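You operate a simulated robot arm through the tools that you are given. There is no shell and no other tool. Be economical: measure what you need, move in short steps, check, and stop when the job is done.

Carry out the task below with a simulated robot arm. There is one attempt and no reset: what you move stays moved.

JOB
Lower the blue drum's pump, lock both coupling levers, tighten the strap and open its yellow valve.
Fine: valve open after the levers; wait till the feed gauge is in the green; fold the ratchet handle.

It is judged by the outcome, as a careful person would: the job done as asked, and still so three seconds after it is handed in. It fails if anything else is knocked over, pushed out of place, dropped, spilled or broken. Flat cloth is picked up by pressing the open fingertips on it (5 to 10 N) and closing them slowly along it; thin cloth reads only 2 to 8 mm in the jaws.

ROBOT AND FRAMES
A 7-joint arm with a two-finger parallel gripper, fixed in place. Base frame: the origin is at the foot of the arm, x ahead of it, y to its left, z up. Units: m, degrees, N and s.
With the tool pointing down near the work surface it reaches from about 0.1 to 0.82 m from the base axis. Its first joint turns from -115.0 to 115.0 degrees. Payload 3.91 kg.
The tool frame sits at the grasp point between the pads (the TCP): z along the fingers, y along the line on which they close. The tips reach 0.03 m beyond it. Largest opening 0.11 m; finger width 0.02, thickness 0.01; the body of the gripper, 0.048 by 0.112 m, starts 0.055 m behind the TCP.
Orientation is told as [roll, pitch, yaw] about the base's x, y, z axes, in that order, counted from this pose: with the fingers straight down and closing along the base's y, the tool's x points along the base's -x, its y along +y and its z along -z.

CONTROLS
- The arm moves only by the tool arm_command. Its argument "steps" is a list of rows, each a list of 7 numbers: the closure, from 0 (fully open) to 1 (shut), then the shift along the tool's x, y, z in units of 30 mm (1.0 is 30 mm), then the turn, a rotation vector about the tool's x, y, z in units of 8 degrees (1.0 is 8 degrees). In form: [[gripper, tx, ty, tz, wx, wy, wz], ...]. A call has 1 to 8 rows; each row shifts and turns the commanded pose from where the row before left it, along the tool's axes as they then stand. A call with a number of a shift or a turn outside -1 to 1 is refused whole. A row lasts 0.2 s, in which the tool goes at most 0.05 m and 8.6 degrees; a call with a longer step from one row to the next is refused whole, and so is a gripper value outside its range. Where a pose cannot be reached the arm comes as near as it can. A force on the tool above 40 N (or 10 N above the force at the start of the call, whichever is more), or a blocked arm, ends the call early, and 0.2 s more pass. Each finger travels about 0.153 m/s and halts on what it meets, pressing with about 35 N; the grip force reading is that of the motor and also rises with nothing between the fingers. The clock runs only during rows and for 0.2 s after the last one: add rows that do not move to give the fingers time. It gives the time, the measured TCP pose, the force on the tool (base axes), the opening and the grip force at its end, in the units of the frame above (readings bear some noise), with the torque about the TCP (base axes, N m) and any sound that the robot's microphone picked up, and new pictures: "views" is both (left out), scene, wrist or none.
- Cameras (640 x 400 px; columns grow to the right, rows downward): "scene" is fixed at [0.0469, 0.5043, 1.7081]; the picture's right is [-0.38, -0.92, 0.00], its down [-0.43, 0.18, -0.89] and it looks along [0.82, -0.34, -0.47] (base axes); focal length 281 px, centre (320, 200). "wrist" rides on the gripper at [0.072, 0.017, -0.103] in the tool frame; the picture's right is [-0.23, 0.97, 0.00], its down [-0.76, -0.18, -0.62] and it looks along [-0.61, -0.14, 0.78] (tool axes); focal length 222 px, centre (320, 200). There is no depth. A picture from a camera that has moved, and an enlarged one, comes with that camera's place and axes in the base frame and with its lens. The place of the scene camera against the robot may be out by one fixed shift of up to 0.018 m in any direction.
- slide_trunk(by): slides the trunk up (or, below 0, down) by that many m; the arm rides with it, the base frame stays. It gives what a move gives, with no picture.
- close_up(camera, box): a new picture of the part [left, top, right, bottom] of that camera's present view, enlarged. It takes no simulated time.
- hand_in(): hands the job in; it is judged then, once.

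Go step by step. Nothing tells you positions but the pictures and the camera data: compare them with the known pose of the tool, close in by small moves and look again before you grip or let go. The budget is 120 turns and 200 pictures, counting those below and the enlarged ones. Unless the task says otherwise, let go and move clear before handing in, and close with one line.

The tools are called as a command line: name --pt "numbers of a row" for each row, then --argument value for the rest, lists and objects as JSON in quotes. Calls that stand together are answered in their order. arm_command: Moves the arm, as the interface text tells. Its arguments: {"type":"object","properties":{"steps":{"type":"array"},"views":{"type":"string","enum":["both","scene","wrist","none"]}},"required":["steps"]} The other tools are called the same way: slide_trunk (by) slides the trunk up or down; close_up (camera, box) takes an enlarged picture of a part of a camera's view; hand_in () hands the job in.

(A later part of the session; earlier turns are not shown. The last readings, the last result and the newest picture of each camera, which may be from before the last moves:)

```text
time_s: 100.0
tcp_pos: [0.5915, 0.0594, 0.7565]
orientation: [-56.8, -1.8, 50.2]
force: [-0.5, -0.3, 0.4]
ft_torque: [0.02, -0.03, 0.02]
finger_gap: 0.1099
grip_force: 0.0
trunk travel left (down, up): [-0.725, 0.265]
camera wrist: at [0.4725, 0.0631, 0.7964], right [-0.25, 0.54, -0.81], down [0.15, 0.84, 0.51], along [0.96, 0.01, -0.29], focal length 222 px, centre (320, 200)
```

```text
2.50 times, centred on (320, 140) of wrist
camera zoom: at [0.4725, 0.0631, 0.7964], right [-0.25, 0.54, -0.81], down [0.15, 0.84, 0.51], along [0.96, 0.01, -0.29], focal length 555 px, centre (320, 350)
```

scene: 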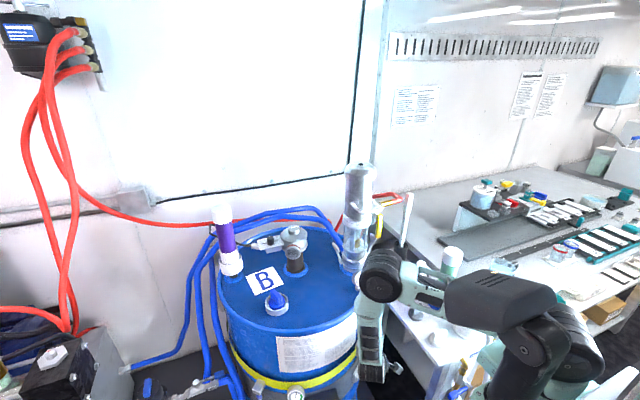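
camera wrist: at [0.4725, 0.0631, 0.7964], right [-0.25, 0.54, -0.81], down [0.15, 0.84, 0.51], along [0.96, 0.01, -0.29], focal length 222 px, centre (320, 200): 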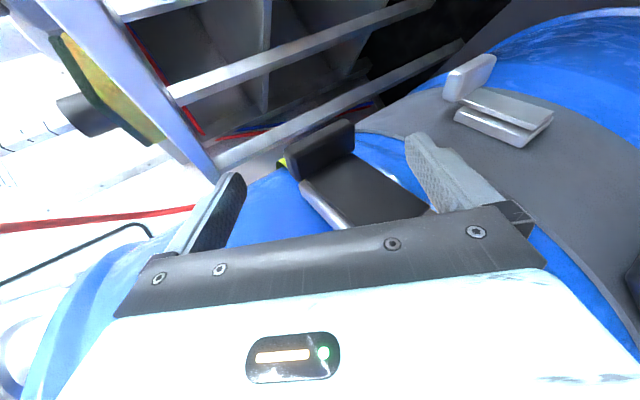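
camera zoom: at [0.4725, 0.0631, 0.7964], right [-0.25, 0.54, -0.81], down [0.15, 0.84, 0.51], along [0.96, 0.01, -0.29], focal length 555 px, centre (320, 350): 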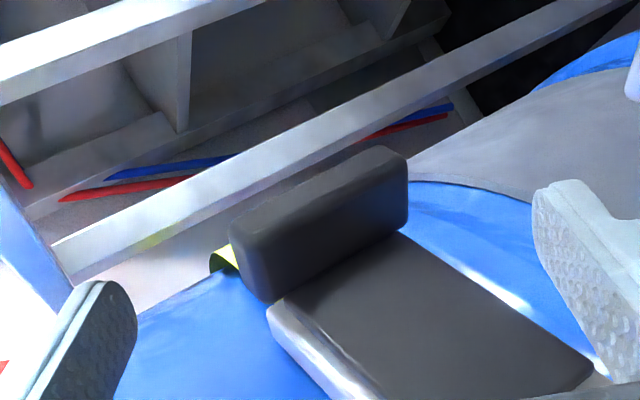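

The tab lies between the fingers. I'll advance 6 cm, shift 4 mm inward, then close.

arm_command --pt "0 -0.07 -0.03 0.7 0 0 0" --pt "0 -0.07 -0.03 0.7 0 0 0" --pt "0 0 0 0.6 0 0 0" --pt "0 0 0 0 0 0 0" --pt "0.3 0 0 0 0 0 0" --pt "0.4 0 0 0 0 0 0" --pt "0.45 0 0 0 0 0 0"

close_up --camera "wrist" --box '[200, 60, 440, 220]'

```text
time_s: 101.6
tcp_pos: [0.6337, 0.0301, 0.7279]
orientation: [-56.7, -2.0, 50.3]
force: [-14.0, 7.6, 33.1]
ft_torque: [4.1, 1.07, 0.39]
finger_gap: 0.0711
grip_force: 10.7
trunk travel left (down, up): [-0.725, 0.265]
camera wrist: at [0.5139, 0.0352, 0.7675], right [-0.25, 0.54, -0.81], down [0.15, 0.84, 0.52], along [0.96, 0.01, -0.29], focal length 222 px, centre (320, 200)
```

scene: 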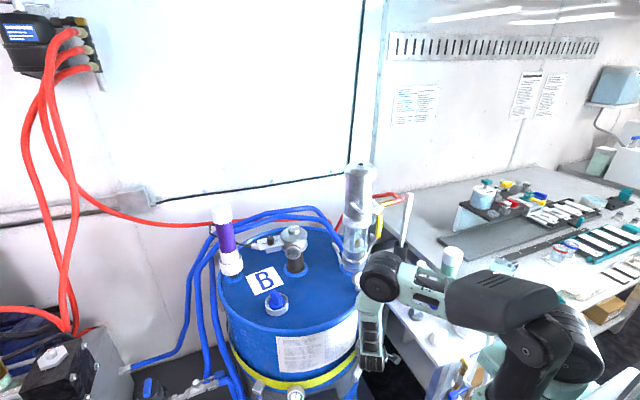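
wrist: 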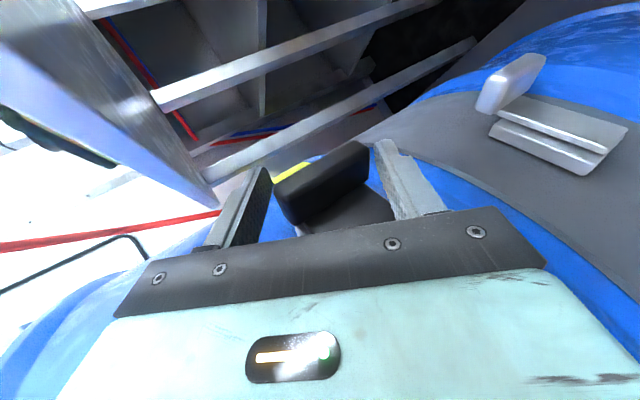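

```text
2.50 times, centred on (320, 140) of wrist
camera zoom: at [0.5139, 0.0352, 0.7675], right [-0.25, 0.54, -0.81], down [0.15, 0.84, 0.52], along [0.96, 0.01, -0.29], focal length 555 px, centre (320, 350)
```

zoom: 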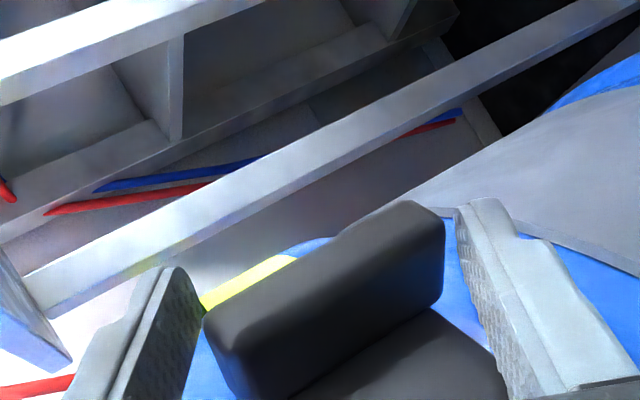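

The tab is between the pads; the upper finger touches. I'll re-centre upward by ~8 mm and close fully.

arm_command --pt "0.43 0 -0.27 0 0 0 0" --pt "0.5 0 0 0 0 0 0" --pt "0.6 0 0 0 0 0 0" --pt "1 0 0 0 0 0 0" --pt "1 0 0 0 0 0 0" --views "wrist"

close_up --camera "wrist" --box '[200, 60, 440, 220]'

```text
time_s: 102.6
tcp_pos: [0.635, 0.0279, 0.7261]
orientation: [-55.2, -1.9, 50.0]
force: [11.8, 0.2, -20.3]
ft_torque: [4.77, 1.52, -1.65]
finger_gap: 0.0695
grip_force: 35.6
trunk travel left (down, up): [-0.725, 0.265]
stopped in row 4: the force on the tool passed its limit at 50 N (the readings are from after the stop); the commanded pose is now the measured one
camera wrist: at [0.5152, 0.0325, 0.7686], right [-0.26, 0.55, -0.79], down [0.17, 0.83, 0.53], along [0.95, 0.01, -0.31], focal length 222 px, centre (320, 200)
```

wrist: 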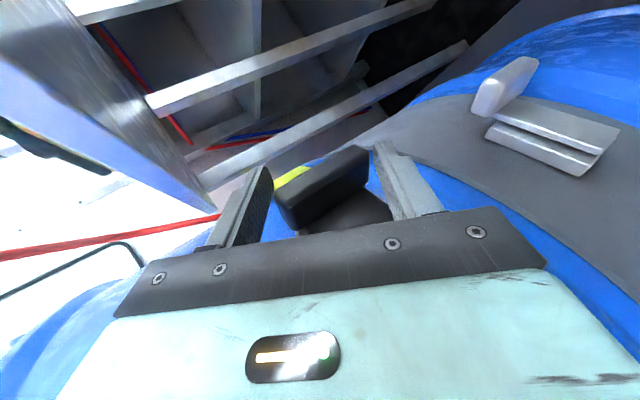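

```text
2.50 times, centred on (320, 140) of wrist
camera zoom: at [0.5152, 0.0325, 0.7686], right [-0.26, 0.55, -0.79], down [0.17, 0.83, 0.53], along [0.95, 0.01, -0.31], focal length 555 px, centre (320, 350)
```

zoom: 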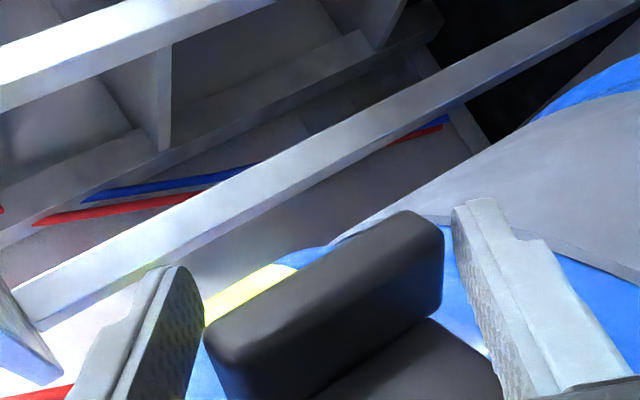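

The tab is held. I'll pull it outward along the hinge arc, about 30° first.

arm_command --pt "1 0 0 0 0 0 0" --pt "1 0.31 0.1 -0.18 0 0 0" --pt "1 0.31 0.1 -0.18 0 0 0" --pt "1 0.25 0.15 -0.24 0 0 0" --pt "1 0.25 0.15 -0.24 0 0 0" --pt "1 0 0 0 0 0 0"

close_up --camera "wrist" --box '[200, 60, 440, 220]'

```text
time_s: 104.0
tcp_pos: [0.5918, 0.0204, 0.7282]
orientation: [-55.7, -1.5, 50.2]
force: [11.3, 4.6, -22.9]
ft_torque: [0.94, 0.97, -0.82]
finger_gap: 0.0665
grip_force: 45.1
trunk travel left (down, up): [-0.725, 0.265]
camera wrist: at [0.4713, 0.0244, 0.7702], right [-0.26, 0.54, -0.8], down [0.16, 0.84, 0.52], along [0.95, 0.01, -0.31], focal length 222 px, centre (320, 200)
```

scene: 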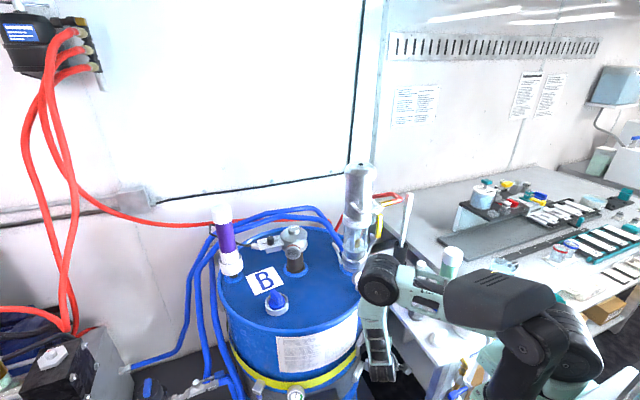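
wrist: 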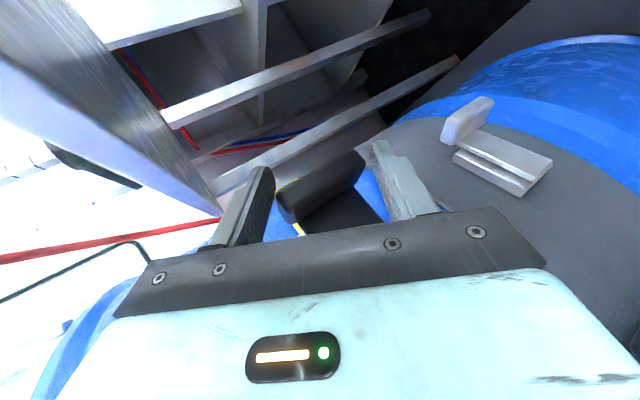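

```text
2.50 times, centred on (320, 140) of wrist
camera zoom: at [0.4713, 0.0244, 0.7702], right [-0.26, 0.54, -0.8], down [0.16, 0.84, 0.52], along [0.95, 0.01, -0.31], focal length 555 px, centre (320, 350)
```

zoom: 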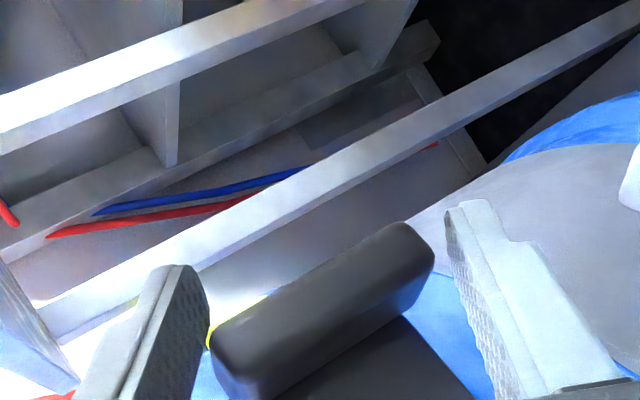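

The handle swings out with the tab. I'll continue to about 90°.

arm_command --pt "1 0.16 0.18 -0.28 0 0 0" --pt "1 0.16 0.18 -0.28 0 0 0" --pt "1 0.08 0.2 -0.3 0 0 0" --pt "1 0.08 0.2 -0.3 0 0 0" --pt "1 -0.02 0.2 -0.31 0 0 0" --pt "1 -0.02 0.2 -0.31 0 0 0" --pt "1 0 0 0 0 0 0"

close_up --camera "wrist" --box '[200, 60, 440, 220]'

```text
time_s: 104.5
tcp_pos: [0.5794, 0.0168, 0.7342]
orientation: [-57.2, -1.4, 49.7]
force: [-0.5, -0.6, -0.9]
ft_torque: [-0.01, 0.01, -0.02]
finger_gap: 0.0001
grip_force: 37.6
trunk travel left (down, up): [-0.725, 0.265]
stopped in row 2: the force on the tool passed its limit at 63 N (the readings are from after the stop); the commanded pose is now the measured one
camera wrist: at [0.4583, 0.0236, 0.774], right [-0.24, 0.53, -0.81], down [0.16, 0.85, 0.51], along [0.96, -0.01, -0.29], focal length 222 px, centre (320, 200)
```

scene: 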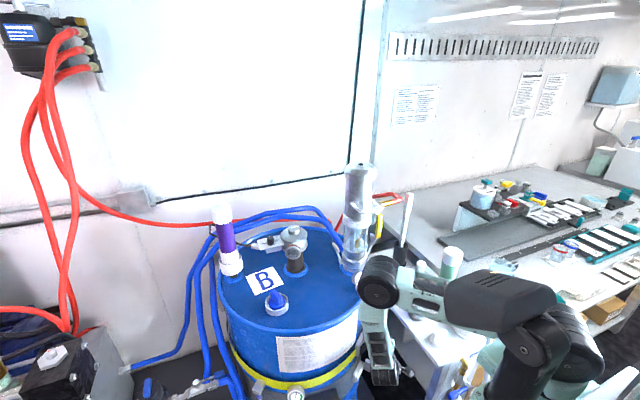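
wrist: 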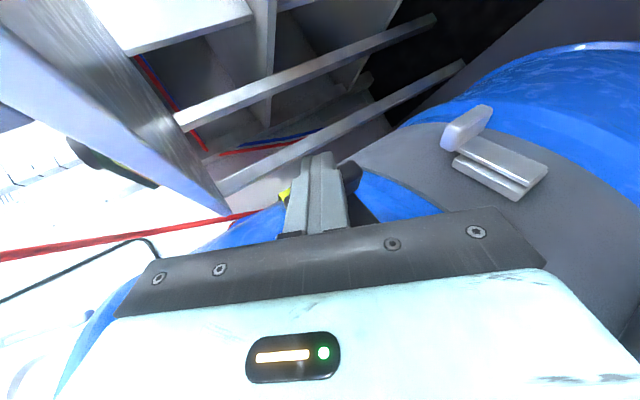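

```text
2.50 times, centred on (320, 140) of wrist
camera zoom: at [0.4583, 0.0236, 0.774], right [-0.24, 0.53, -0.81], down [0.16, 0.85, 0.51], along [0.96, -0.01, -0.29], focal length 555 px, centre (320, 350)
```

zoom: 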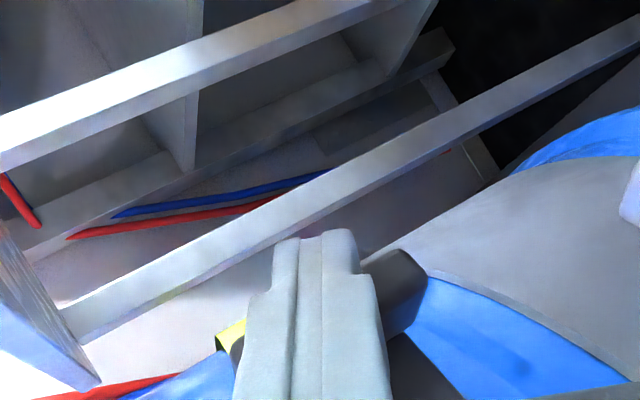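

The grip slipped off, but the handle stays partly open. I'll back away slightly and look at the gap behind it.

arm_command --pt "1 0 -0.3 -0.8 0 0 0" --pt "1 0 -0.5 -0.8 0 0 0" --pt "1 0 -0.5 -0.5 0 0 0" --pt "1 0 0 0 0 0 0" --views "wrist"

close_up --camera "wrist" --box '[250, 40, 490, 220]'

close_up --camera "scene" --box '[290, 290, 430, 400]'

```text
time_s: 105.5
tcp_pos: [0.5536, 0.0352, 0.799]
orientation: [-57.2, -1.3, 49.6]
force: [-0.8, -0.2, 0.0]
ft_torque: [-0.03, 0.03, 0.0]
finger_gap: 0.0
grip_force: 37.6
trunk travel left (down, up): [-0.725, 0.265]
camera wrist: at [0.4331, 0.0412, 0.8397], right [-0.24, 0.53, -0.81], down [0.16, 0.85, 0.5], along [0.96, -0.01, -0.29], focal length 222 px, centre (320, 200)
```

wrist: 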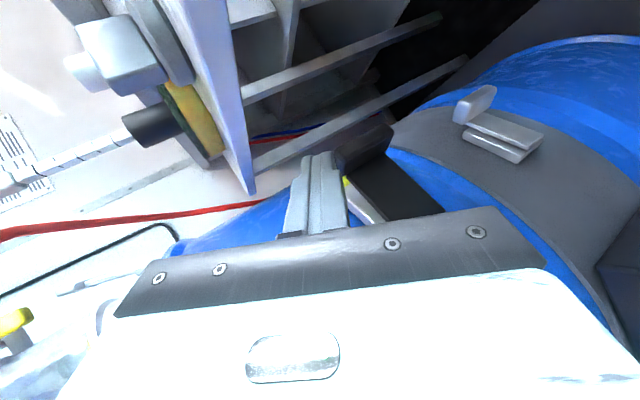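

```text
2.22 times, centred on (370, 130) of wrist
camera zoom: at [0.4331, 0.0412, 0.8397], right [-0.24, 0.53, -0.81], down [0.16, 0.85, 0.5], along [0.96, -0.01, -0.29], focal length 494 px, centre (209, 356)
```

zoom: 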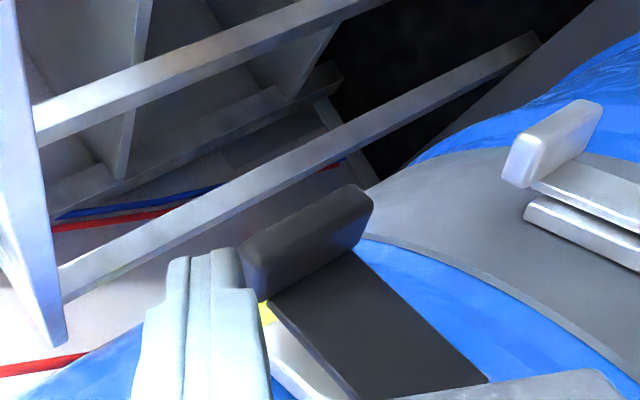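

```text
3.64 times, centred on (360, 345) of scene
camera zoom: at [0.0469, 0.5043, 1.7081], right [-0.38, -0.92, 0.0], down [-0.43, 0.18, -0.89], along [0.82, -0.34, -0.47], focal length 1021 px, centre (174, -327)
```

zoom: 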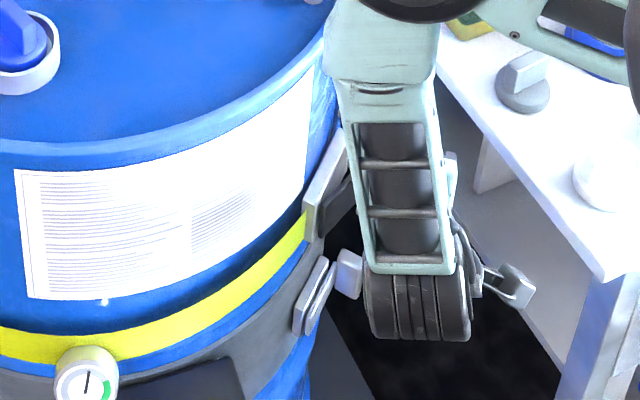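

The handle is open about 20°, leaving a narrow gap behind it. I'll bring the closed fingertips above that gap near the tab and look.

arm_command --pt "1 -0.6 -0.2 0.3 0 0 0" --pt "1 -0.6 -0.1 0.4 0 0 0" --pt "1 -0.6 0.05 0.6 0 0 0" --pt "1 0 0 0 0 0 0" --views "wrist"

close_up --camera "wrist" --box '[250, 60, 450, 220]'

```text
time_s: 106.5
tcp_pos: [0.6177, 0.052, 0.7865]
orientation: [-57.2, -1.3, 49.6]
force: [0.0, 0.4, -0.5]
ft_torque: [-0.03, -0.03, -0.01]
finger_gap: 0.0
grip_force: 38.1
trunk travel left (down, up): [-0.725, 0.265]
camera wrist: at [0.4969, 0.0581, 0.8268], right [-0.24, 0.53, -0.81], down [0.16, 0.85, 0.5], along [0.96, -0.01, -0.29], focal length 222 px, centre (320, 200)
```

wrist: 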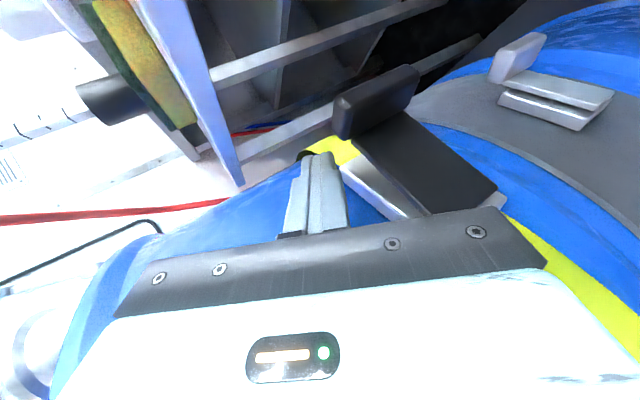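

```text
2.50 times, centred on (350, 140) of wrist
camera zoom: at [0.4969, 0.0581, 0.8268], right [-0.24, 0.53, -0.81], down [0.16, 0.85, 0.5], along [0.96, -0.01, -0.29], focal length 555 px, centre (245, 350)
```

zoom: 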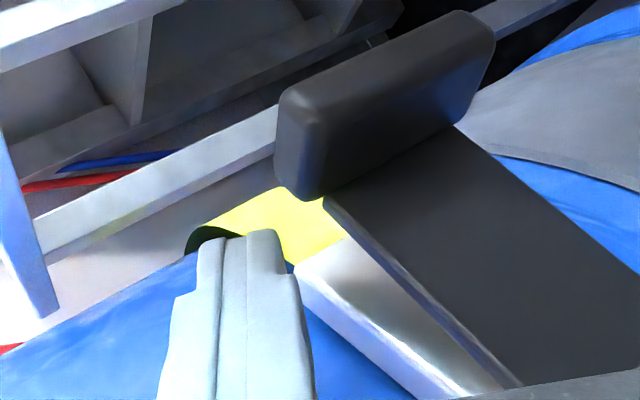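

Now it's clear: the tab overhangs above the plate. I'll slip the closed fingertips behind (inside) the tab's upper overhang, and then push it outward.

arm_command --pt "1 -0.11 0.15 0.54 0 0 0" --pt "1 -0.11 0.15 0.54 0 0 0" --pt "1 0 0 0 0 0 0" --views "wrist"

close_up --camera "wrist" --box '[250, 60, 450, 220]'

```text
time_s: 107.1
tcp_pos: [0.6333, 0.041, 0.7638]
orientation: [-57.0, -1.0, 49.3]
force: [-7.8, -5.1, 1.0]
ft_torque: [0.31, -0.36, 0.48]
finger_gap: 0.0001
grip_force: 37.4
trunk travel left (down, up): [-0.725, 0.265]
stopped in row 2: the force on the tool passed its limit at 51 N (the readings are from after the stop); the commanded pose is now the measured one
camera wrist: at [0.512, 0.0481, 0.8038], right [-0.25, 0.53, -0.81], down [0.17, 0.85, 0.5], along [0.96, -0.01, -0.3], focal length 222 px, centre (320, 200)
```

wrist: 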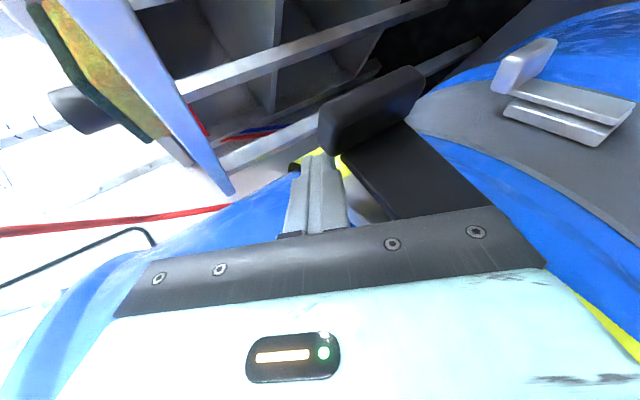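

```text
2.50 times, centred on (350, 140) of wrist
camera zoom: at [0.512, 0.0481, 0.8038], right [-0.25, 0.53, -0.81], down [0.17, 0.85, 0.5], along [0.96, -0.01, -0.3], focal length 555 px, centre (245, 350)
```

zoom: 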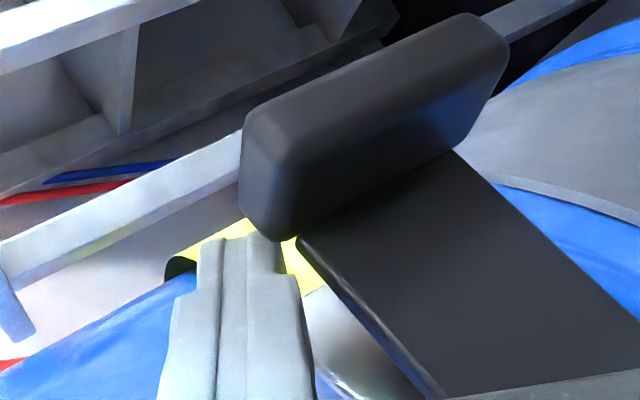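

arm_command --pt "1 0.05 0.3 0 0 0 0" --pt "1 0.3 0.05 0 0 0 0" --pt "1 0.3 0.05 -0.05 0 0 0" --pt "1 0 0 0 0 0 0" --views "wrist"

close_up --camera "wrist" --box '[250, 60, 450, 220]'

```text
time_s: 107.8
tcp_pos: [0.6268, 0.0419, 0.7584]
orientation: [-57.7, -1.6, 49.7]
force: [0.3, 1.5, 15.6]
ft_torque: [-0.13, -0.03, 0.01]
finger_gap: 0.0
grip_force: 37.7
trunk travel left (down, up): [-0.725, 0.265]
stopped in row 3: the force on the tool passed its limit at 43 N (the readings are from after the stop); the commanded pose is now the measured one
camera wrist: at [0.5051, 0.047, 0.7978], right [-0.23, 0.53, -0.82], down [0.15, 0.85, 0.5], along [0.96, -0.01, -0.28], focal length 222 px, centre (320, 200)
```

wrist: 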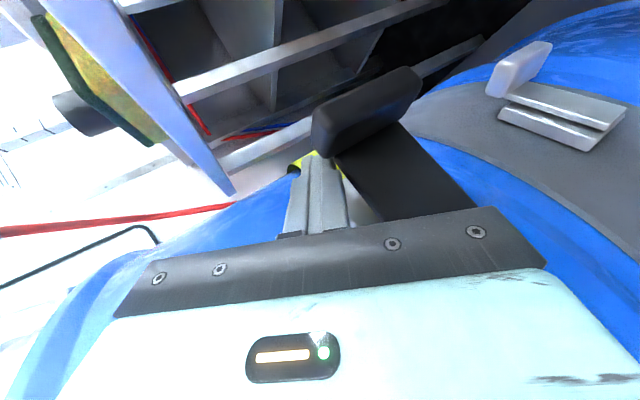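

```text
2.50 times, centred on (350, 140) of wrist
camera zoom: at [0.5051, 0.047, 0.7978], right [-0.23, 0.53, -0.82], down [0.15, 0.85, 0.5], along [0.96, -0.01, -0.28], focal length 555 px, centre (245, 350)
```

zoom: 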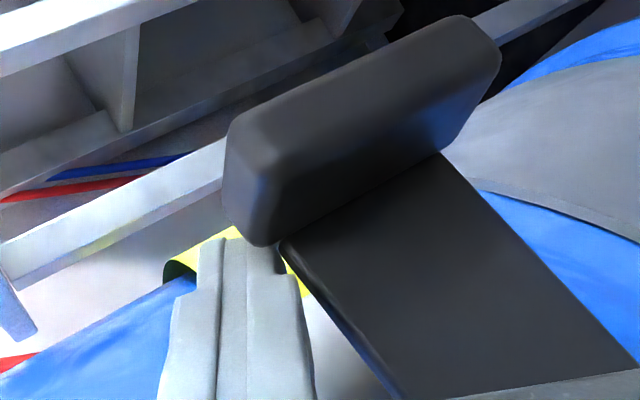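

The tip is now tucked behind the tab's overhang. I'll ease up slightly and pull in −x along the arc.

arm_command --pt "1 0 -0.08 -0.03 0 0 0" --pt "1 0.25 0.1 -0.15 0 0 0" --pt "1 0.22 0.13 -0.2 0 0 0" --pt "1 0.22 0.13 -0.21 0 0 0" --pt "1 0 0 0 0 0 0" --views "wrist"

close_up --camera "wrist" --box '[250, 60, 450, 220]'

```text
time_s: 109.0
tcp_pos: [0.5959, 0.0377, 0.7585]
orientation: [-57.4, -1.6, 49.9]
force: [1.7, 11.6, 6.7]
ft_torque: [0.07, 0.01, 0.03]
finger_gap: 0.0001
grip_force: 37.6
trunk travel left (down, up): [-0.725, 0.265]
camera wrist: at [0.4759, 0.0442, 0.7983], right [-0.24, 0.53, -0.81], down [0.15, 0.85, 0.51], along [0.96, -0.01, -0.28], focal length 222 px, centre (320, 200)
```

wrist: 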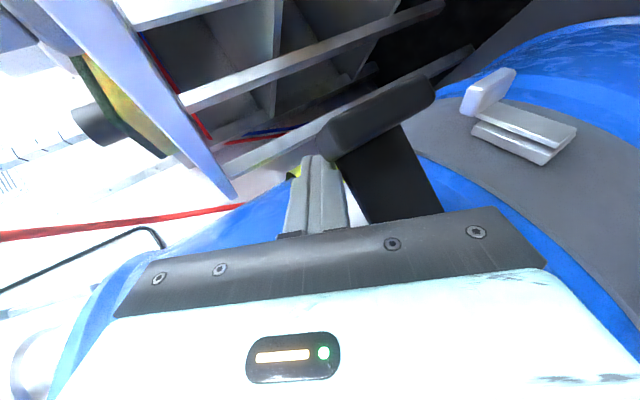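

```text
2.50 times, centred on (350, 140) of wrist
camera zoom: at [0.4759, 0.0442, 0.7983], right [-0.24, 0.53, -0.81], down [0.15, 0.85, 0.51], along [0.96, -0.01, -0.28], focal length 555 px, centre (245, 350)
```

zoom: 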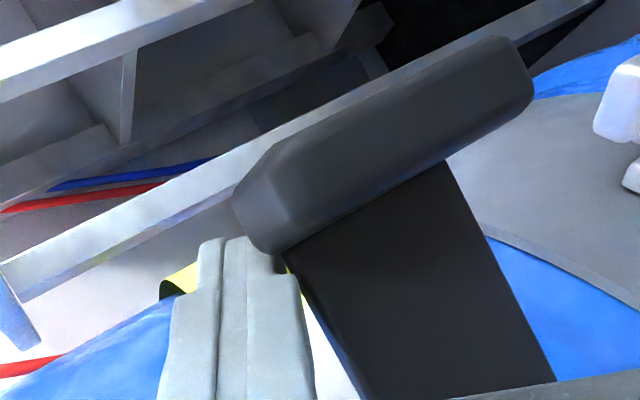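

It follows well (about 45° open). I'll continue along the arc, hooking slightly deeper.

arm_command --pt "1 0.18 0.25 -0.22 0 0 0" --pt "1 0.16 0.22 -0.25 0 0 0" --pt "1 0.14 0.17 -0.27 0 0 0" --pt "1 0.1 0.18 -0.28 0 0 0" --pt "1 0.06 0.19 -0.29 0 0 0" --pt "1 0 0 0 0 0 0"

close_up --camera "wrist" --box '[250, 60, 450, 220]'

```text
time_s: 109.6
tcp_pos: [0.5812, 0.0413, 0.7573]
orientation: [-58.0, -1.8, 49.8]
force: [0.5, 1.8, 14.3]
ft_torque: [-0.11, 0.0, 0.0]
finger_gap: 0.0
grip_force: 37.8
trunk travel left (down, up): [-0.725, 0.265]
stopped in row 3: the force on the tool passed its limit at 42 N (the readings are from after the stop); the commanded pose is now the measured one
camera wrist: at [0.4597, 0.0481, 0.7959], right [-0.23, 0.53, -0.82], down [0.15, 0.85, 0.5], along [0.96, -0.01, -0.27], focal length 222 px, centre (320, 200)
```

scene: 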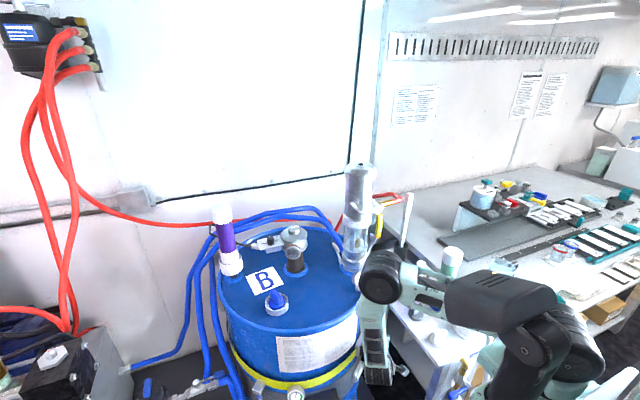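
wrist: 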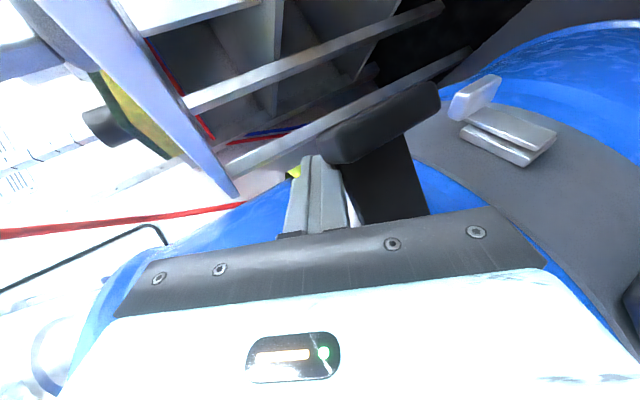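

```text
2.50 times, centred on (350, 140) of wrist
camera zoom: at [0.4597, 0.0481, 0.7959], right [-0.23, 0.53, -0.82], down [0.15, 0.85, 0.5], along [0.96, -0.01, -0.27], focal length 555 px, centre (245, 350)
```

zoom: 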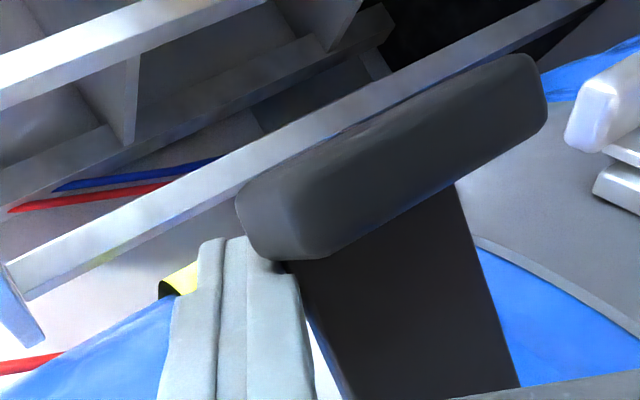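

I pressed on the plate's top edge; I'll keep the height slightly higher and continue the arc to about 90°.

arm_command --pt "1 0 -0.12 -0.08 0 0 0" --pt "1 0.14 0.19 -0.3 0 0 0" --pt "1 0.13 0.19 -0.31 0 0 0" --pt "1 0.06 0.2 -0.31 0 0 0" --pt "1 0.05 0.2 -0.31 0 0 0" --pt "1 -0.02 0.2 -0.3 0 0 0" --pt "1 -0.06 0.19 -0.29 0 0 0" --pt "1 0 0 0 0 0 0" --views "wrist"

```text
time_s: 110.6
tcp_pos: [0.5556, 0.0593, 0.7615]
orientation: [-57.9, -2.4, 50.1]
force: [8.0, 7.0, -3.2]
ft_torque: [0.11, -0.14, -0.06]
finger_gap: 0.0001
grip_force: 37.8
trunk travel left (down, up): [-0.725, 0.265]
stopped in row 4: the force on the tool passed its limit at 45 N (the readings are from after the stop); the commanded pose is now the measured one
camera wrist: at [0.4341, 0.0633, 0.7993], right [-0.23, 0.53, -0.81], down [0.14, 0.85, 0.51], along [0.96, 0.0, -0.27], focal length 222 px, centre (320, 200)
```

wrist: 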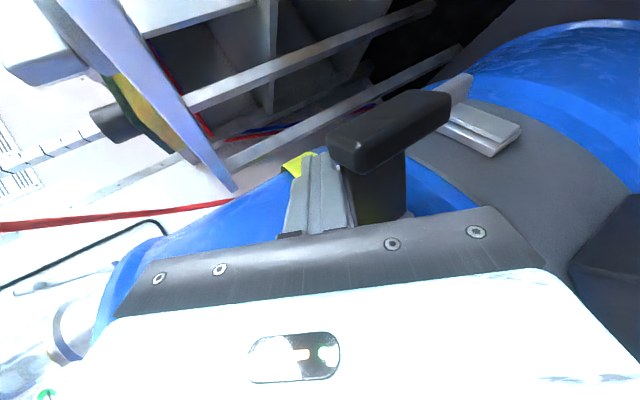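

The handle reached its outer stop (force 45 N). Now I'll lift over it to its near face, and push it back closed.

arm_command --pt "1 0 -0.97 -0.63 0 0 0" --pt "1 0.01 0.45 -0.7 0 0 0" --pt "1 0.01 0.45 -0.7 0 0 0" --pt "1 0 0.65 0.42 0 0 0" --pt "1 0 0.65 0.42 0 0 0" --pt "1 0 0 0 0 0 0" --views "wrist"

```text
time_s: 112.0
tcp_pos: [0.5147, 0.09, 0.7498]
orientation: [-57.9, -2.3, 50.1]
force: [1.6, 0.3, -1.1]
ft_torque: [-0.01, 0.01, 0.01]
finger_gap: 0.0001
grip_force: 37.3
trunk travel left (down, up): [-0.725, 0.265]
camera wrist: at [0.3939, 0.0943, 0.7869], right [-0.23, 0.53, -0.82], down [0.14, 0.85, 0.51], along [0.96, 0.0, -0.27], focal length 222 px, centre (320, 200)
```

wrist: 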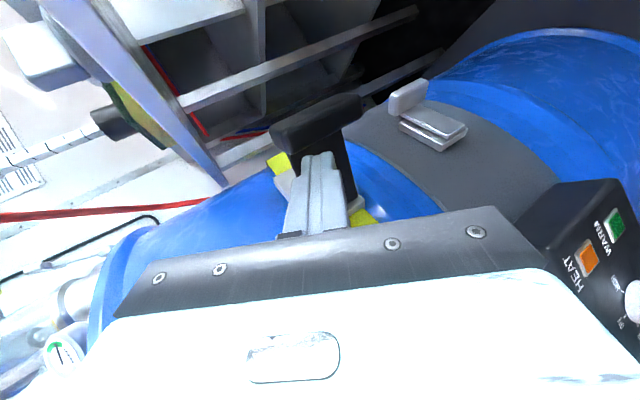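

The fingertips now face the handle's near side. I push it back toward the drum along the arc.

arm_command --pt "1 0.04 -0.41 0.62 0 0 0" --pt "1 0.04 -0.41 0.62 0 0 0" --pt "1 -0.15 -0.39 0.61 0 0 0" --pt "1 -0.33 -0.36 0.56 0 0 0" --pt "1 -0.49 -0.29 0.48 0 0 0" --pt "1 0 0 0 0 0 0" --views "wrist"

```text
time_s: 113.1
tcp_pos: [0.5921, 0.0524, 0.7512]
orientation: [-57.2, -2.6, 50.9]
force: [-0.4, 10.9, 0.5]
ft_torque: [0.08, -0.06, 0.15]
finger_gap: 0.0
grip_force: 37.6
trunk travel left (down, up): [-0.725, 0.265]
stopped in row 5: the force on the tool passed its limit at 42 N (the readings are from after the stop); the commanded pose is now the measured one
camera wrist: at [0.4695, 0.0541, 0.7892], right [-0.24, 0.54, -0.81], down [0.13, 0.84, 0.52], along [0.96, 0.02, -0.27], focal length 222 px, centre (320, 200)
```

wrist: 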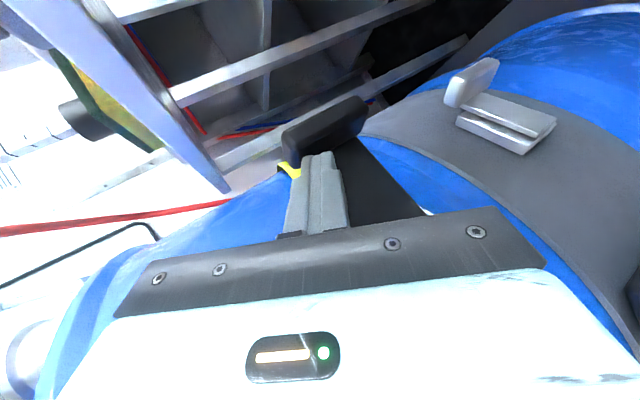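

The rod bears against the tab; I'll now push straight inward (tool −x) instead.

arm_command --pt "1 -0.1 0.05 -0.1 0 0 0" --pt "1 -0.35 -0.05 0.08 0 0 0" --pt "1 -0.35 -0.05 0.08 0 0 0" --pt "1 -0.35 0 0.05 0 0 0" --pt "1 -0.35 0 0 0 0 0" --pt "1 -0.3 0 0 0 0 0" --pt "1 0 0 0 0 0 0" --views "wrist"

```text
time_s: 114.2
tcp_pos: [0.6125, 0.0671, 0.7504]
orientation: [-57.4, -1.8, 50.0]
force: [-9.9, -5.9, 4.1]
ft_torque: [-0.03, 0.07, -0.22]
finger_gap: 0.0002
grip_force: 37.7
trunk travel left (down, up): [-0.725, 0.265]
stopped in row 5: the force on the tool passed its limit at 49 N (the readings are from after the stop); the commanded pose is now the measured one
camera wrist: at [0.4915, 0.0729, 0.7902], right [-0.24, 0.53, -0.81], down [0.15, 0.85, 0.51], along [0.96, 0.0, -0.28], focal length 222 px, centre (320, 200)
```

wrist: 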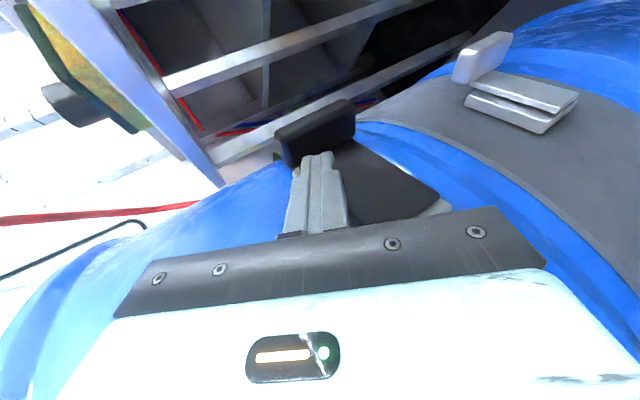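

The handle is back near flat with a firm stop. I'll back off and inspect the strap.

arm_command --pt "1 0.5 0 -0.3 0 0 0" --pt "1 0.3 -0.8 -0.8 0 0 0" --pt "1 0 -0.9 -0.9 0 0 0" --pt "1 0 0 0 0 0 0" --views "none"

close_up --camera "wrist" --box '[250, 40, 490, 200]'

```text
time_s: 115.2
tcp_pos: [0.5791, 0.0632, 0.823]
orientation: [-57.4, -1.9, 50.2]
force: [0.0, -0.6, 0.5]
ft_torque: [-0.03, 0.0, -0.01]
finger_gap: 0.0
grip_force: 37.6
trunk travel left (down, up): [-0.725, 0.265]
```

```text
2.50 times, centred on (370, 120) of wrist
camera zoom: at [0.4582, 0.0681, 0.8619], right [-0.24, 0.53, -0.81], down [0.15, 0.85, 0.51], along [0.96, 0.0, -0.28], focal length 555 px, centre (195, 400)
```

zoom: 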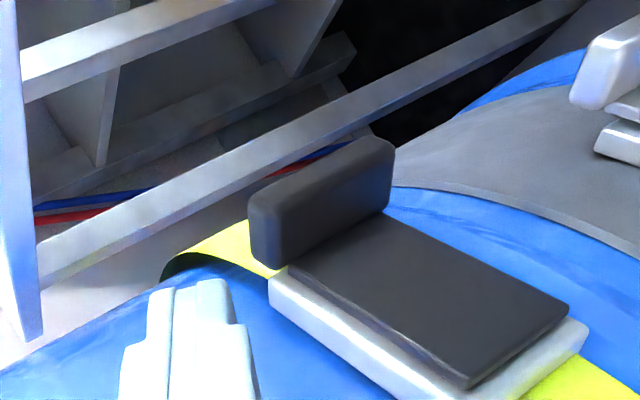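

close_up --camera "scene" --box '[240, 320, 400, 400]'

```text
4.00 times, centred on (320, 360) of scene
camera zoom: at [0.0469, 0.5043, 1.7081], right [-0.38, -0.92, 0.0], down [-0.43, 0.18, -0.89], along [0.82, -0.34, -0.47], focal length 1123 px, centre (320, -440)
```

zoom: 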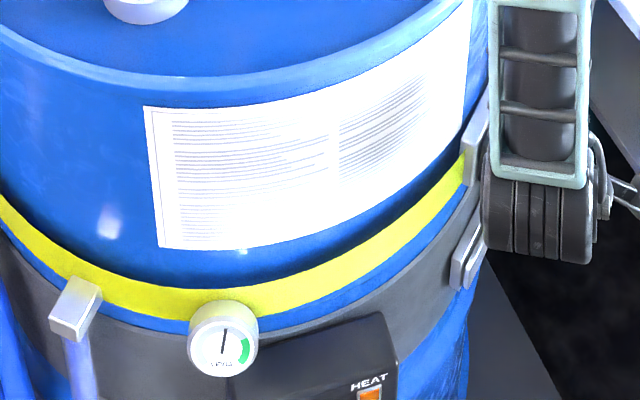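

The handle is folded flat again, but no ratchet sound and the strap still bulges a little, so a fuller stroke is needed. I'll grip the tab again.

arm_command --pt "0 0 0 0 0 0 0" --pt "0 0 0 0 0 0 0" --pt "0 -0.07 0.82 0.76 0 0 0" --pt "0 -0.07 0.82 0.76 0 0 0" --pt "0 -0.07 -0.1 0.98 0 0 0" --pt "0 -0.07 -0.1 0.97 0 0 0" --pt "0.3 0 0 0 0 0 0" --pt "0.4 0 0 0 0 0 0" --views "none"

arm_command --pt "0.6 0 0 0 0 0 0" --pt "1 0 0 0 0 0 0" --pt "1 0 0 0 0 0 0" --views "none"

```text
time_s: 117.0
tcp_pos: [0.6375, 0.031, 0.7299]
orientation: [-57.3, -1.8, 50.1]
force: [-4.6, 3.4, -21.2]
ft_torque: [0.31, 0.0, 0.11]
finger_gap: 0.0766
grip_force: 10.0
trunk travel left (down, up): [-0.725, 0.265]
```

```text
time_s: 117.5
tcp_pos: [0.6346, 0.032, 0.7276]
orientation: [-56.2, -2.2, 49.7]
force: [8.3, -3.8, -17.1]
ft_torque: [5.41, 1.52, -1.21]
finger_gap: 0.0682
grip_force: 34.7
trunk travel left (down, up): [-0.725, 0.265]
stopped in row 2: the force on the tool passed its limit at 42 N (the readings are from after the stop); the commanded pose is now the measured one
```

Gripped again. I'll pull the handle out with the hand turning along partway.

arm_command --pt "1 0 0 0 0 0 0" --pt "1 0.31 0.1 -0.18 0.01 0.42 0.27" --pt "1 0.3 0.11 -0.19 0.01 0.42 0.27" --pt "1 0.28 0.12 -0.2 0.01 0.42 0.27" --pt "1 0.27 0.13 -0.22 0.01 0.42 0.27" --pt "1 0.25 0.14 -0.23 0.01 0.42 0.27" --pt "1 0.23 0.15 -0.25 0.01 0.42 0.27" --views "wrist"

```text
time_s: 119.1
tcp_pos: [0.5689, 0.0321, 0.7277]
orientation: [-56.4, -1.7, 26.0]
force: [16.6, 10.6, -15.6]
ft_torque: [1.53, 0.01, -0.86]
finger_gap: 0.0672
grip_force: 45.1
trunk travel left (down, up): [-0.725, 0.265]
camera wrist: at [0.4612, 0.0859, 0.7692], right [-0.01, 0.59, -0.8], down [0.49, 0.71, 0.51], along [0.87, -0.39, -0.3], focal length 222 px, centre (320, 200)
```

wrist: 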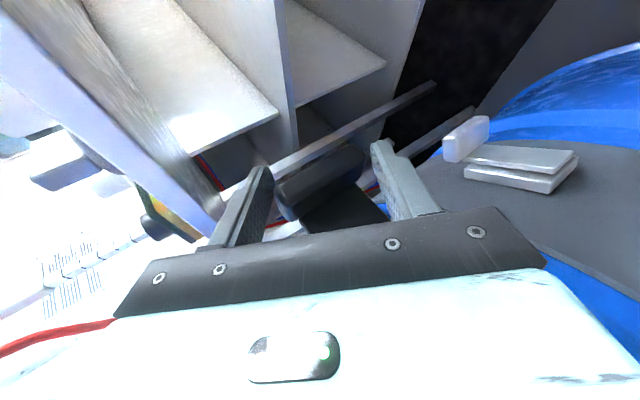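

Still gripped at about 45°. I'll continue towards 90°.

arm_command --pt "1 0.2 0.15 -0.24 0.01 0.26 0.17" --pt "1 0.2 0.15 -0.24 0.01 0.26 0.17" --pt "1 0.15 0.17 -0.27 0.01 0.26 0.17" --pt "1 0.15 0.17 -0.27 0.01 0.26 0.17" --pt "1 0.09 0.18 -0.29 0.01 0.2 0.13" --pt "1 0.07 0.18 -0.29 0 0 0" --views "wrist"

```text
time_s: 120.1
tcp_pos: [0.5386, 0.0487, 0.7341]
orientation: [-57.5, -1.5, 16.6]
force: [-5.4, -10.1, 19.5]
ft_torque: [1.32, 0.17, -0.33]
finger_gap: 0.0611
grip_force: 45.5
trunk travel left (down, up): [-0.725, 0.265]
stopped in row 4: the force on the tool passed its limit at 43 N (the readings are from after the stop); the commanded pose is now the measured one
camera wrist: at [0.4394, 0.1209, 0.7727], right [0.09, 0.57, -0.82], down [0.6, 0.63, 0.5], along [0.8, -0.53, -0.29], focal length 222 px, centre (320, 200)
```

wrist: 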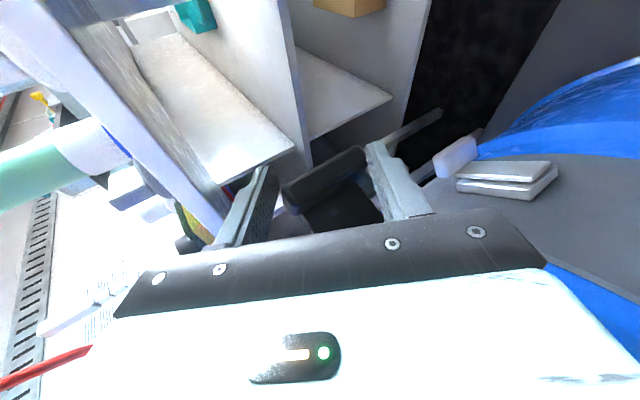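

arm_command --pt "1 0 0 0 0 0 0" --pt "1 0.08 0.14 -0.24 0 0.1 0.07" --pt "1 0.05 0.15 -0.25 0 0.1 0.07" --pt "1 0.03 0.15 -0.25 0 0.1 0.07" --views "wrist"

```text
time_s: 120.7
tcp_pos: [0.5338, 0.0531, 0.7337]
orientation: [-57.9, -1.5, 15.6]
force: [-6.6, -6.7, 21.0]
ft_torque: [1.13, -0.07, -0.13]
finger_gap: 0.0595
grip_force: 44.7
trunk travel left (down, up): [-0.725, 0.265]
stopped in row 3: the force on the tool passed its limit at 43 N (the readings are from after the stop); the commanded pose is now the measured one
camera wrist: at [0.4366, 0.1263, 0.7727], right [0.1, 0.56, -0.82], down [0.6, 0.62, 0.5], along [0.79, -0.55, -0.28], focal length 222 px, centre (320, 200)
```

wrist: 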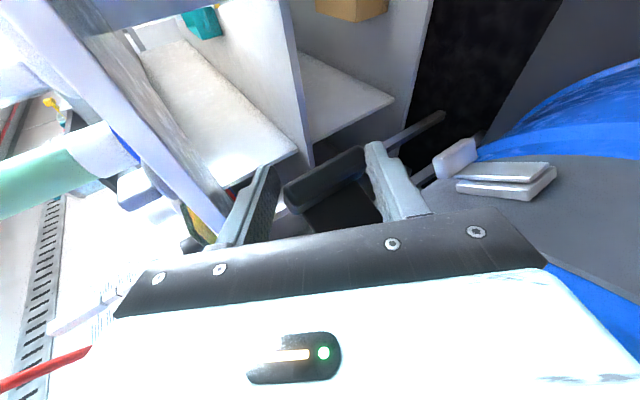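

That is the handle's outer stop. Still holding the tab, I'll swing it back to the closed position.

arm_command --pt "1 -0.24 -0.08 0.24 -0.01 -0.27 -0.17" --pt "1 -0.24 -0.08 0.24 -0.01 -0.27 -0.17" --pt "1 -0.24 -0.08 0.24 -0.01 -0.27 -0.17" --pt "1 -0.24 -0.08 0.24 -0.01 -0.27 -0.17" --pt "1 -0.23 -0.15 0.25 -0.01 -0.42 -0.27" --pt "1 -0.25 -0.14 0.23 -0.01 -0.42 -0.27" --pt "1 -0.27 -0.13 0.22 -0.01 -0.42 -0.27" --pt "1 -0.28 -0.12 0.2 -0.01 -0.42 -0.27" --views "none"

arm_command --pt "1 -0.3 -0.11 0.19 -0.01 -0.42 -0.27" --pt "1 -0.31 -0.1 0.18 -0.01 -0.42 -0.27" --pt "1 0 0 0 0 0 0" --views "wrist"

```text
time_s: 121.2
tcp_pos: [0.5428, 0.0465, 0.7336]
orientation: [-58.5, -1.5, 17.9]
force: [-4.7, -5.0, 24.2]
ft_torque: [0.98, 0.15, -0.06]
finger_gap: 0.0576
grip_force: 45.3
trunk travel left (down, up): [-0.725, 0.265]
stopped in row 2: the force on the tool passed its limit at 44 N (the readings are from after the stop); the commanded pose is now the measured one
```

```text
time_s: 121.7
tcp_pos: [0.5553, 0.0381, 0.7357]
orientation: [-59.0, -1.3, 22.6]
force: [-4.3, -4.7, 21.7]
ft_torque: [0.94, 0.18, 0.02]
finger_gap: 0.0556
grip_force: 44.9
trunk travel left (down, up): [-0.725, 0.265]
stopped in row 2: the force on the tool passed its limit at 43 N (the readings are from after the stop); the commanded pose is now the measured one
camera wrist: at [0.4504, 0.0994, 0.7732], right [0.03, 0.56, -0.83], down [0.52, 0.7, 0.49], along [0.85, -0.45, -0.27], focal length 222 px, centre (320, 200)
```

wrist: 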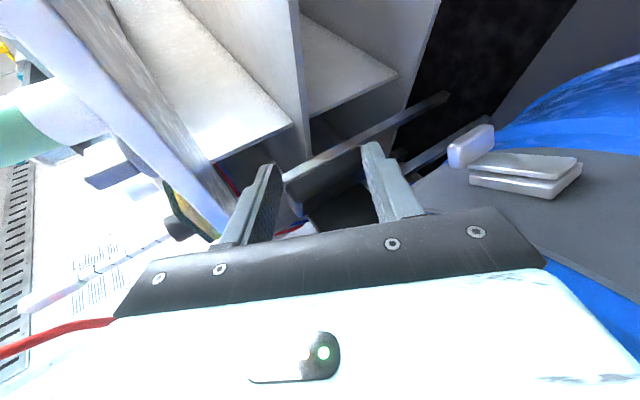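

There's an upward preload causing stops; I'll raise the hand a few mm while gripping, then continue the swing back.

arm_command --pt "1 0 -0.12 -0.08 0 0 0" --pt "1 -0.22 -0.1 0.22 -0.01 -0.35 -0.22" --pt "1 -0.23 -0.1 0.22 -0.01 -0.42 -0.27" --pt "1 -0.25 -0.12 0.21 -0.01 -0.42 -0.27" --pt "1 -0.27 -0.12 0.21 -0.01 -0.42 -0.27" --pt "1 -0.28 -0.12 0.2 -0.01 -0.42 -0.27" --pt "1 -0.3 -0.11 0.19 -0.01 -0.42 -0.27" --pt "1 -0.2 -0.08 0.12 0 0 0" --views "wrist"

```text
time_s: 122.8
tcp_pos: [0.5872, 0.0282, 0.7391]
orientation: [-59.1, -1.1, 35.1]
force: [-4.0, -0.3, 20.7]
ft_torque: [0.75, 0.3, 0.33]
finger_gap: 0.0497
grip_force: 45.3
trunk travel left (down, up): [-0.725, 0.265]
stopped in row 5: the force on the tool passed its limit at 41 N (the readings are from after the stop); the commanded pose is now the measured one
camera wrist: at [0.4719, 0.0656, 0.7765], right [-0.09, 0.55, -0.83], down [0.36, 0.8, 0.49], along [0.93, -0.26, -0.27], focal length 222 px, centre (320, 200)
```

wrist: 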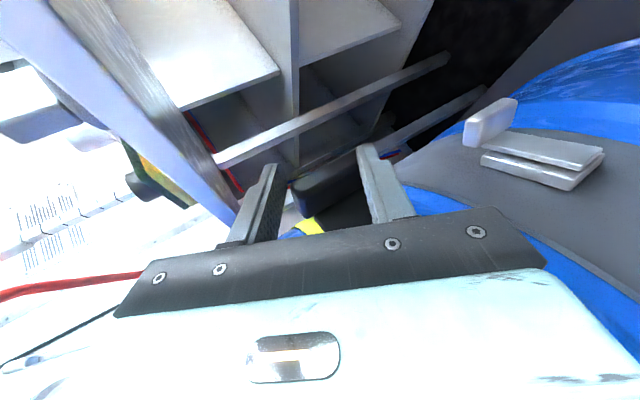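

I'll release, back out, and use the closed-fingertip push to fold it in as before.

arm_command --pt "0.3 0 0 0 0 0 0" --pt "0 0 0 -0.3 0 0 0" --pt "0 0 -0.1 -0.9 0 0 0" --pt "0 0 -0.1 -0.9 -0.02 -0.79 -0.5" --pt "0.5 0 0 0 -0.02 -0.79 -0.5" --pt "1 0 0 0 0 0 0" --pt "1 0 0 0 0 0 0" --views "wrist"

```text
time_s: 124.4
tcp_pos: [0.5564, 0.0682, 0.7771]
orientation: [-59.0, -0.8, 50.1]
force: [0.2, -0.6, -0.5]
ft_torque: [0.01, -0.02, 0.02]
finger_gap: 0.0001
grip_force: 35.2
trunk travel left (down, up): [-0.725, 0.265]
camera wrist: at [0.4352, 0.0757, 0.815], right [-0.23, 0.5, -0.83], down [0.15, 0.86, 0.48], along [0.96, -0.01, -0.28], focal length 222 px, centre (320, 200)
```

wrist: 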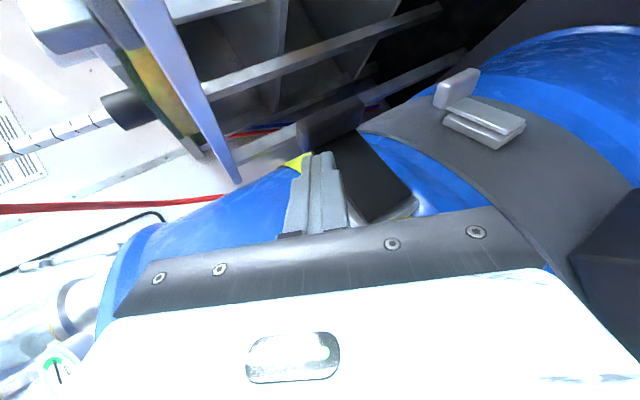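

arm_command --pt "1 -0.1 0.06 0.6 0 0 0" --pt "1 -0.2 0.06 0.6 0 0 0" --pt "1 -0.35 0 0.05 0 0 0" --pt "1 -0.35 0 0 0 0 0" --pt "1 -0.3 0 0 0 0 0" --pt "1 -0.3 0 0 0 0 0" --pt "1 0 0 0 0 0 0" --views "none"

arm_command --pt "1 0.5 0 -0.3 0 0 0" --pt "1 0.3 -0.8 -0.8 0 0 0" --pt "1 0 -0.9 -0.9 0 0 0" --pt "1 0 0 0 0 0 0" --views "none"

close_up --camera "wrist" --box '[250, 40, 490, 200]'

```text
time_s: 125.8
tcp_pos: [0.6076, 0.0782, 0.7533]
orientation: [-58.9, 0.2, 49.2]
force: [-9.0, -4.7, 4.3]
ft_torque: [-0.05, 0.08, -0.21]
finger_gap: 0.0003
grip_force: 35.4
trunk travel left (down, up): [-0.725, 0.265]
stopped in row 6: the force on the tool passed its limit at 48 N (the readings are from after the stop); the commanded pose is now the measured one
```

```text
time_s: 126.8
tcp_pos: [0.5715, 0.0752, 0.8282]
orientation: [-58.9, 0.1, 49.4]
force: [-0.3, 0.3, 0.4]
ft_torque: [-0.02, -0.03, 0.0]
finger_gap: 0.0
grip_force: 35.4
trunk travel left (down, up): [-0.725, 0.265]
```

```text
2.50 times, centred on (370, 120) of wrist
camera zoom: at [0.4507, 0.0838, 0.8675], right [-0.23, 0.5, -0.83], down [0.16, 0.87, 0.47], along [0.96, -0.02, -0.28], focal length 555 px, centre (195, 400)
```

zoom: 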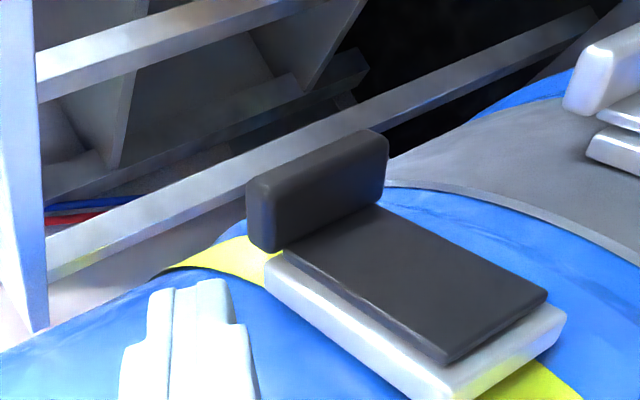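

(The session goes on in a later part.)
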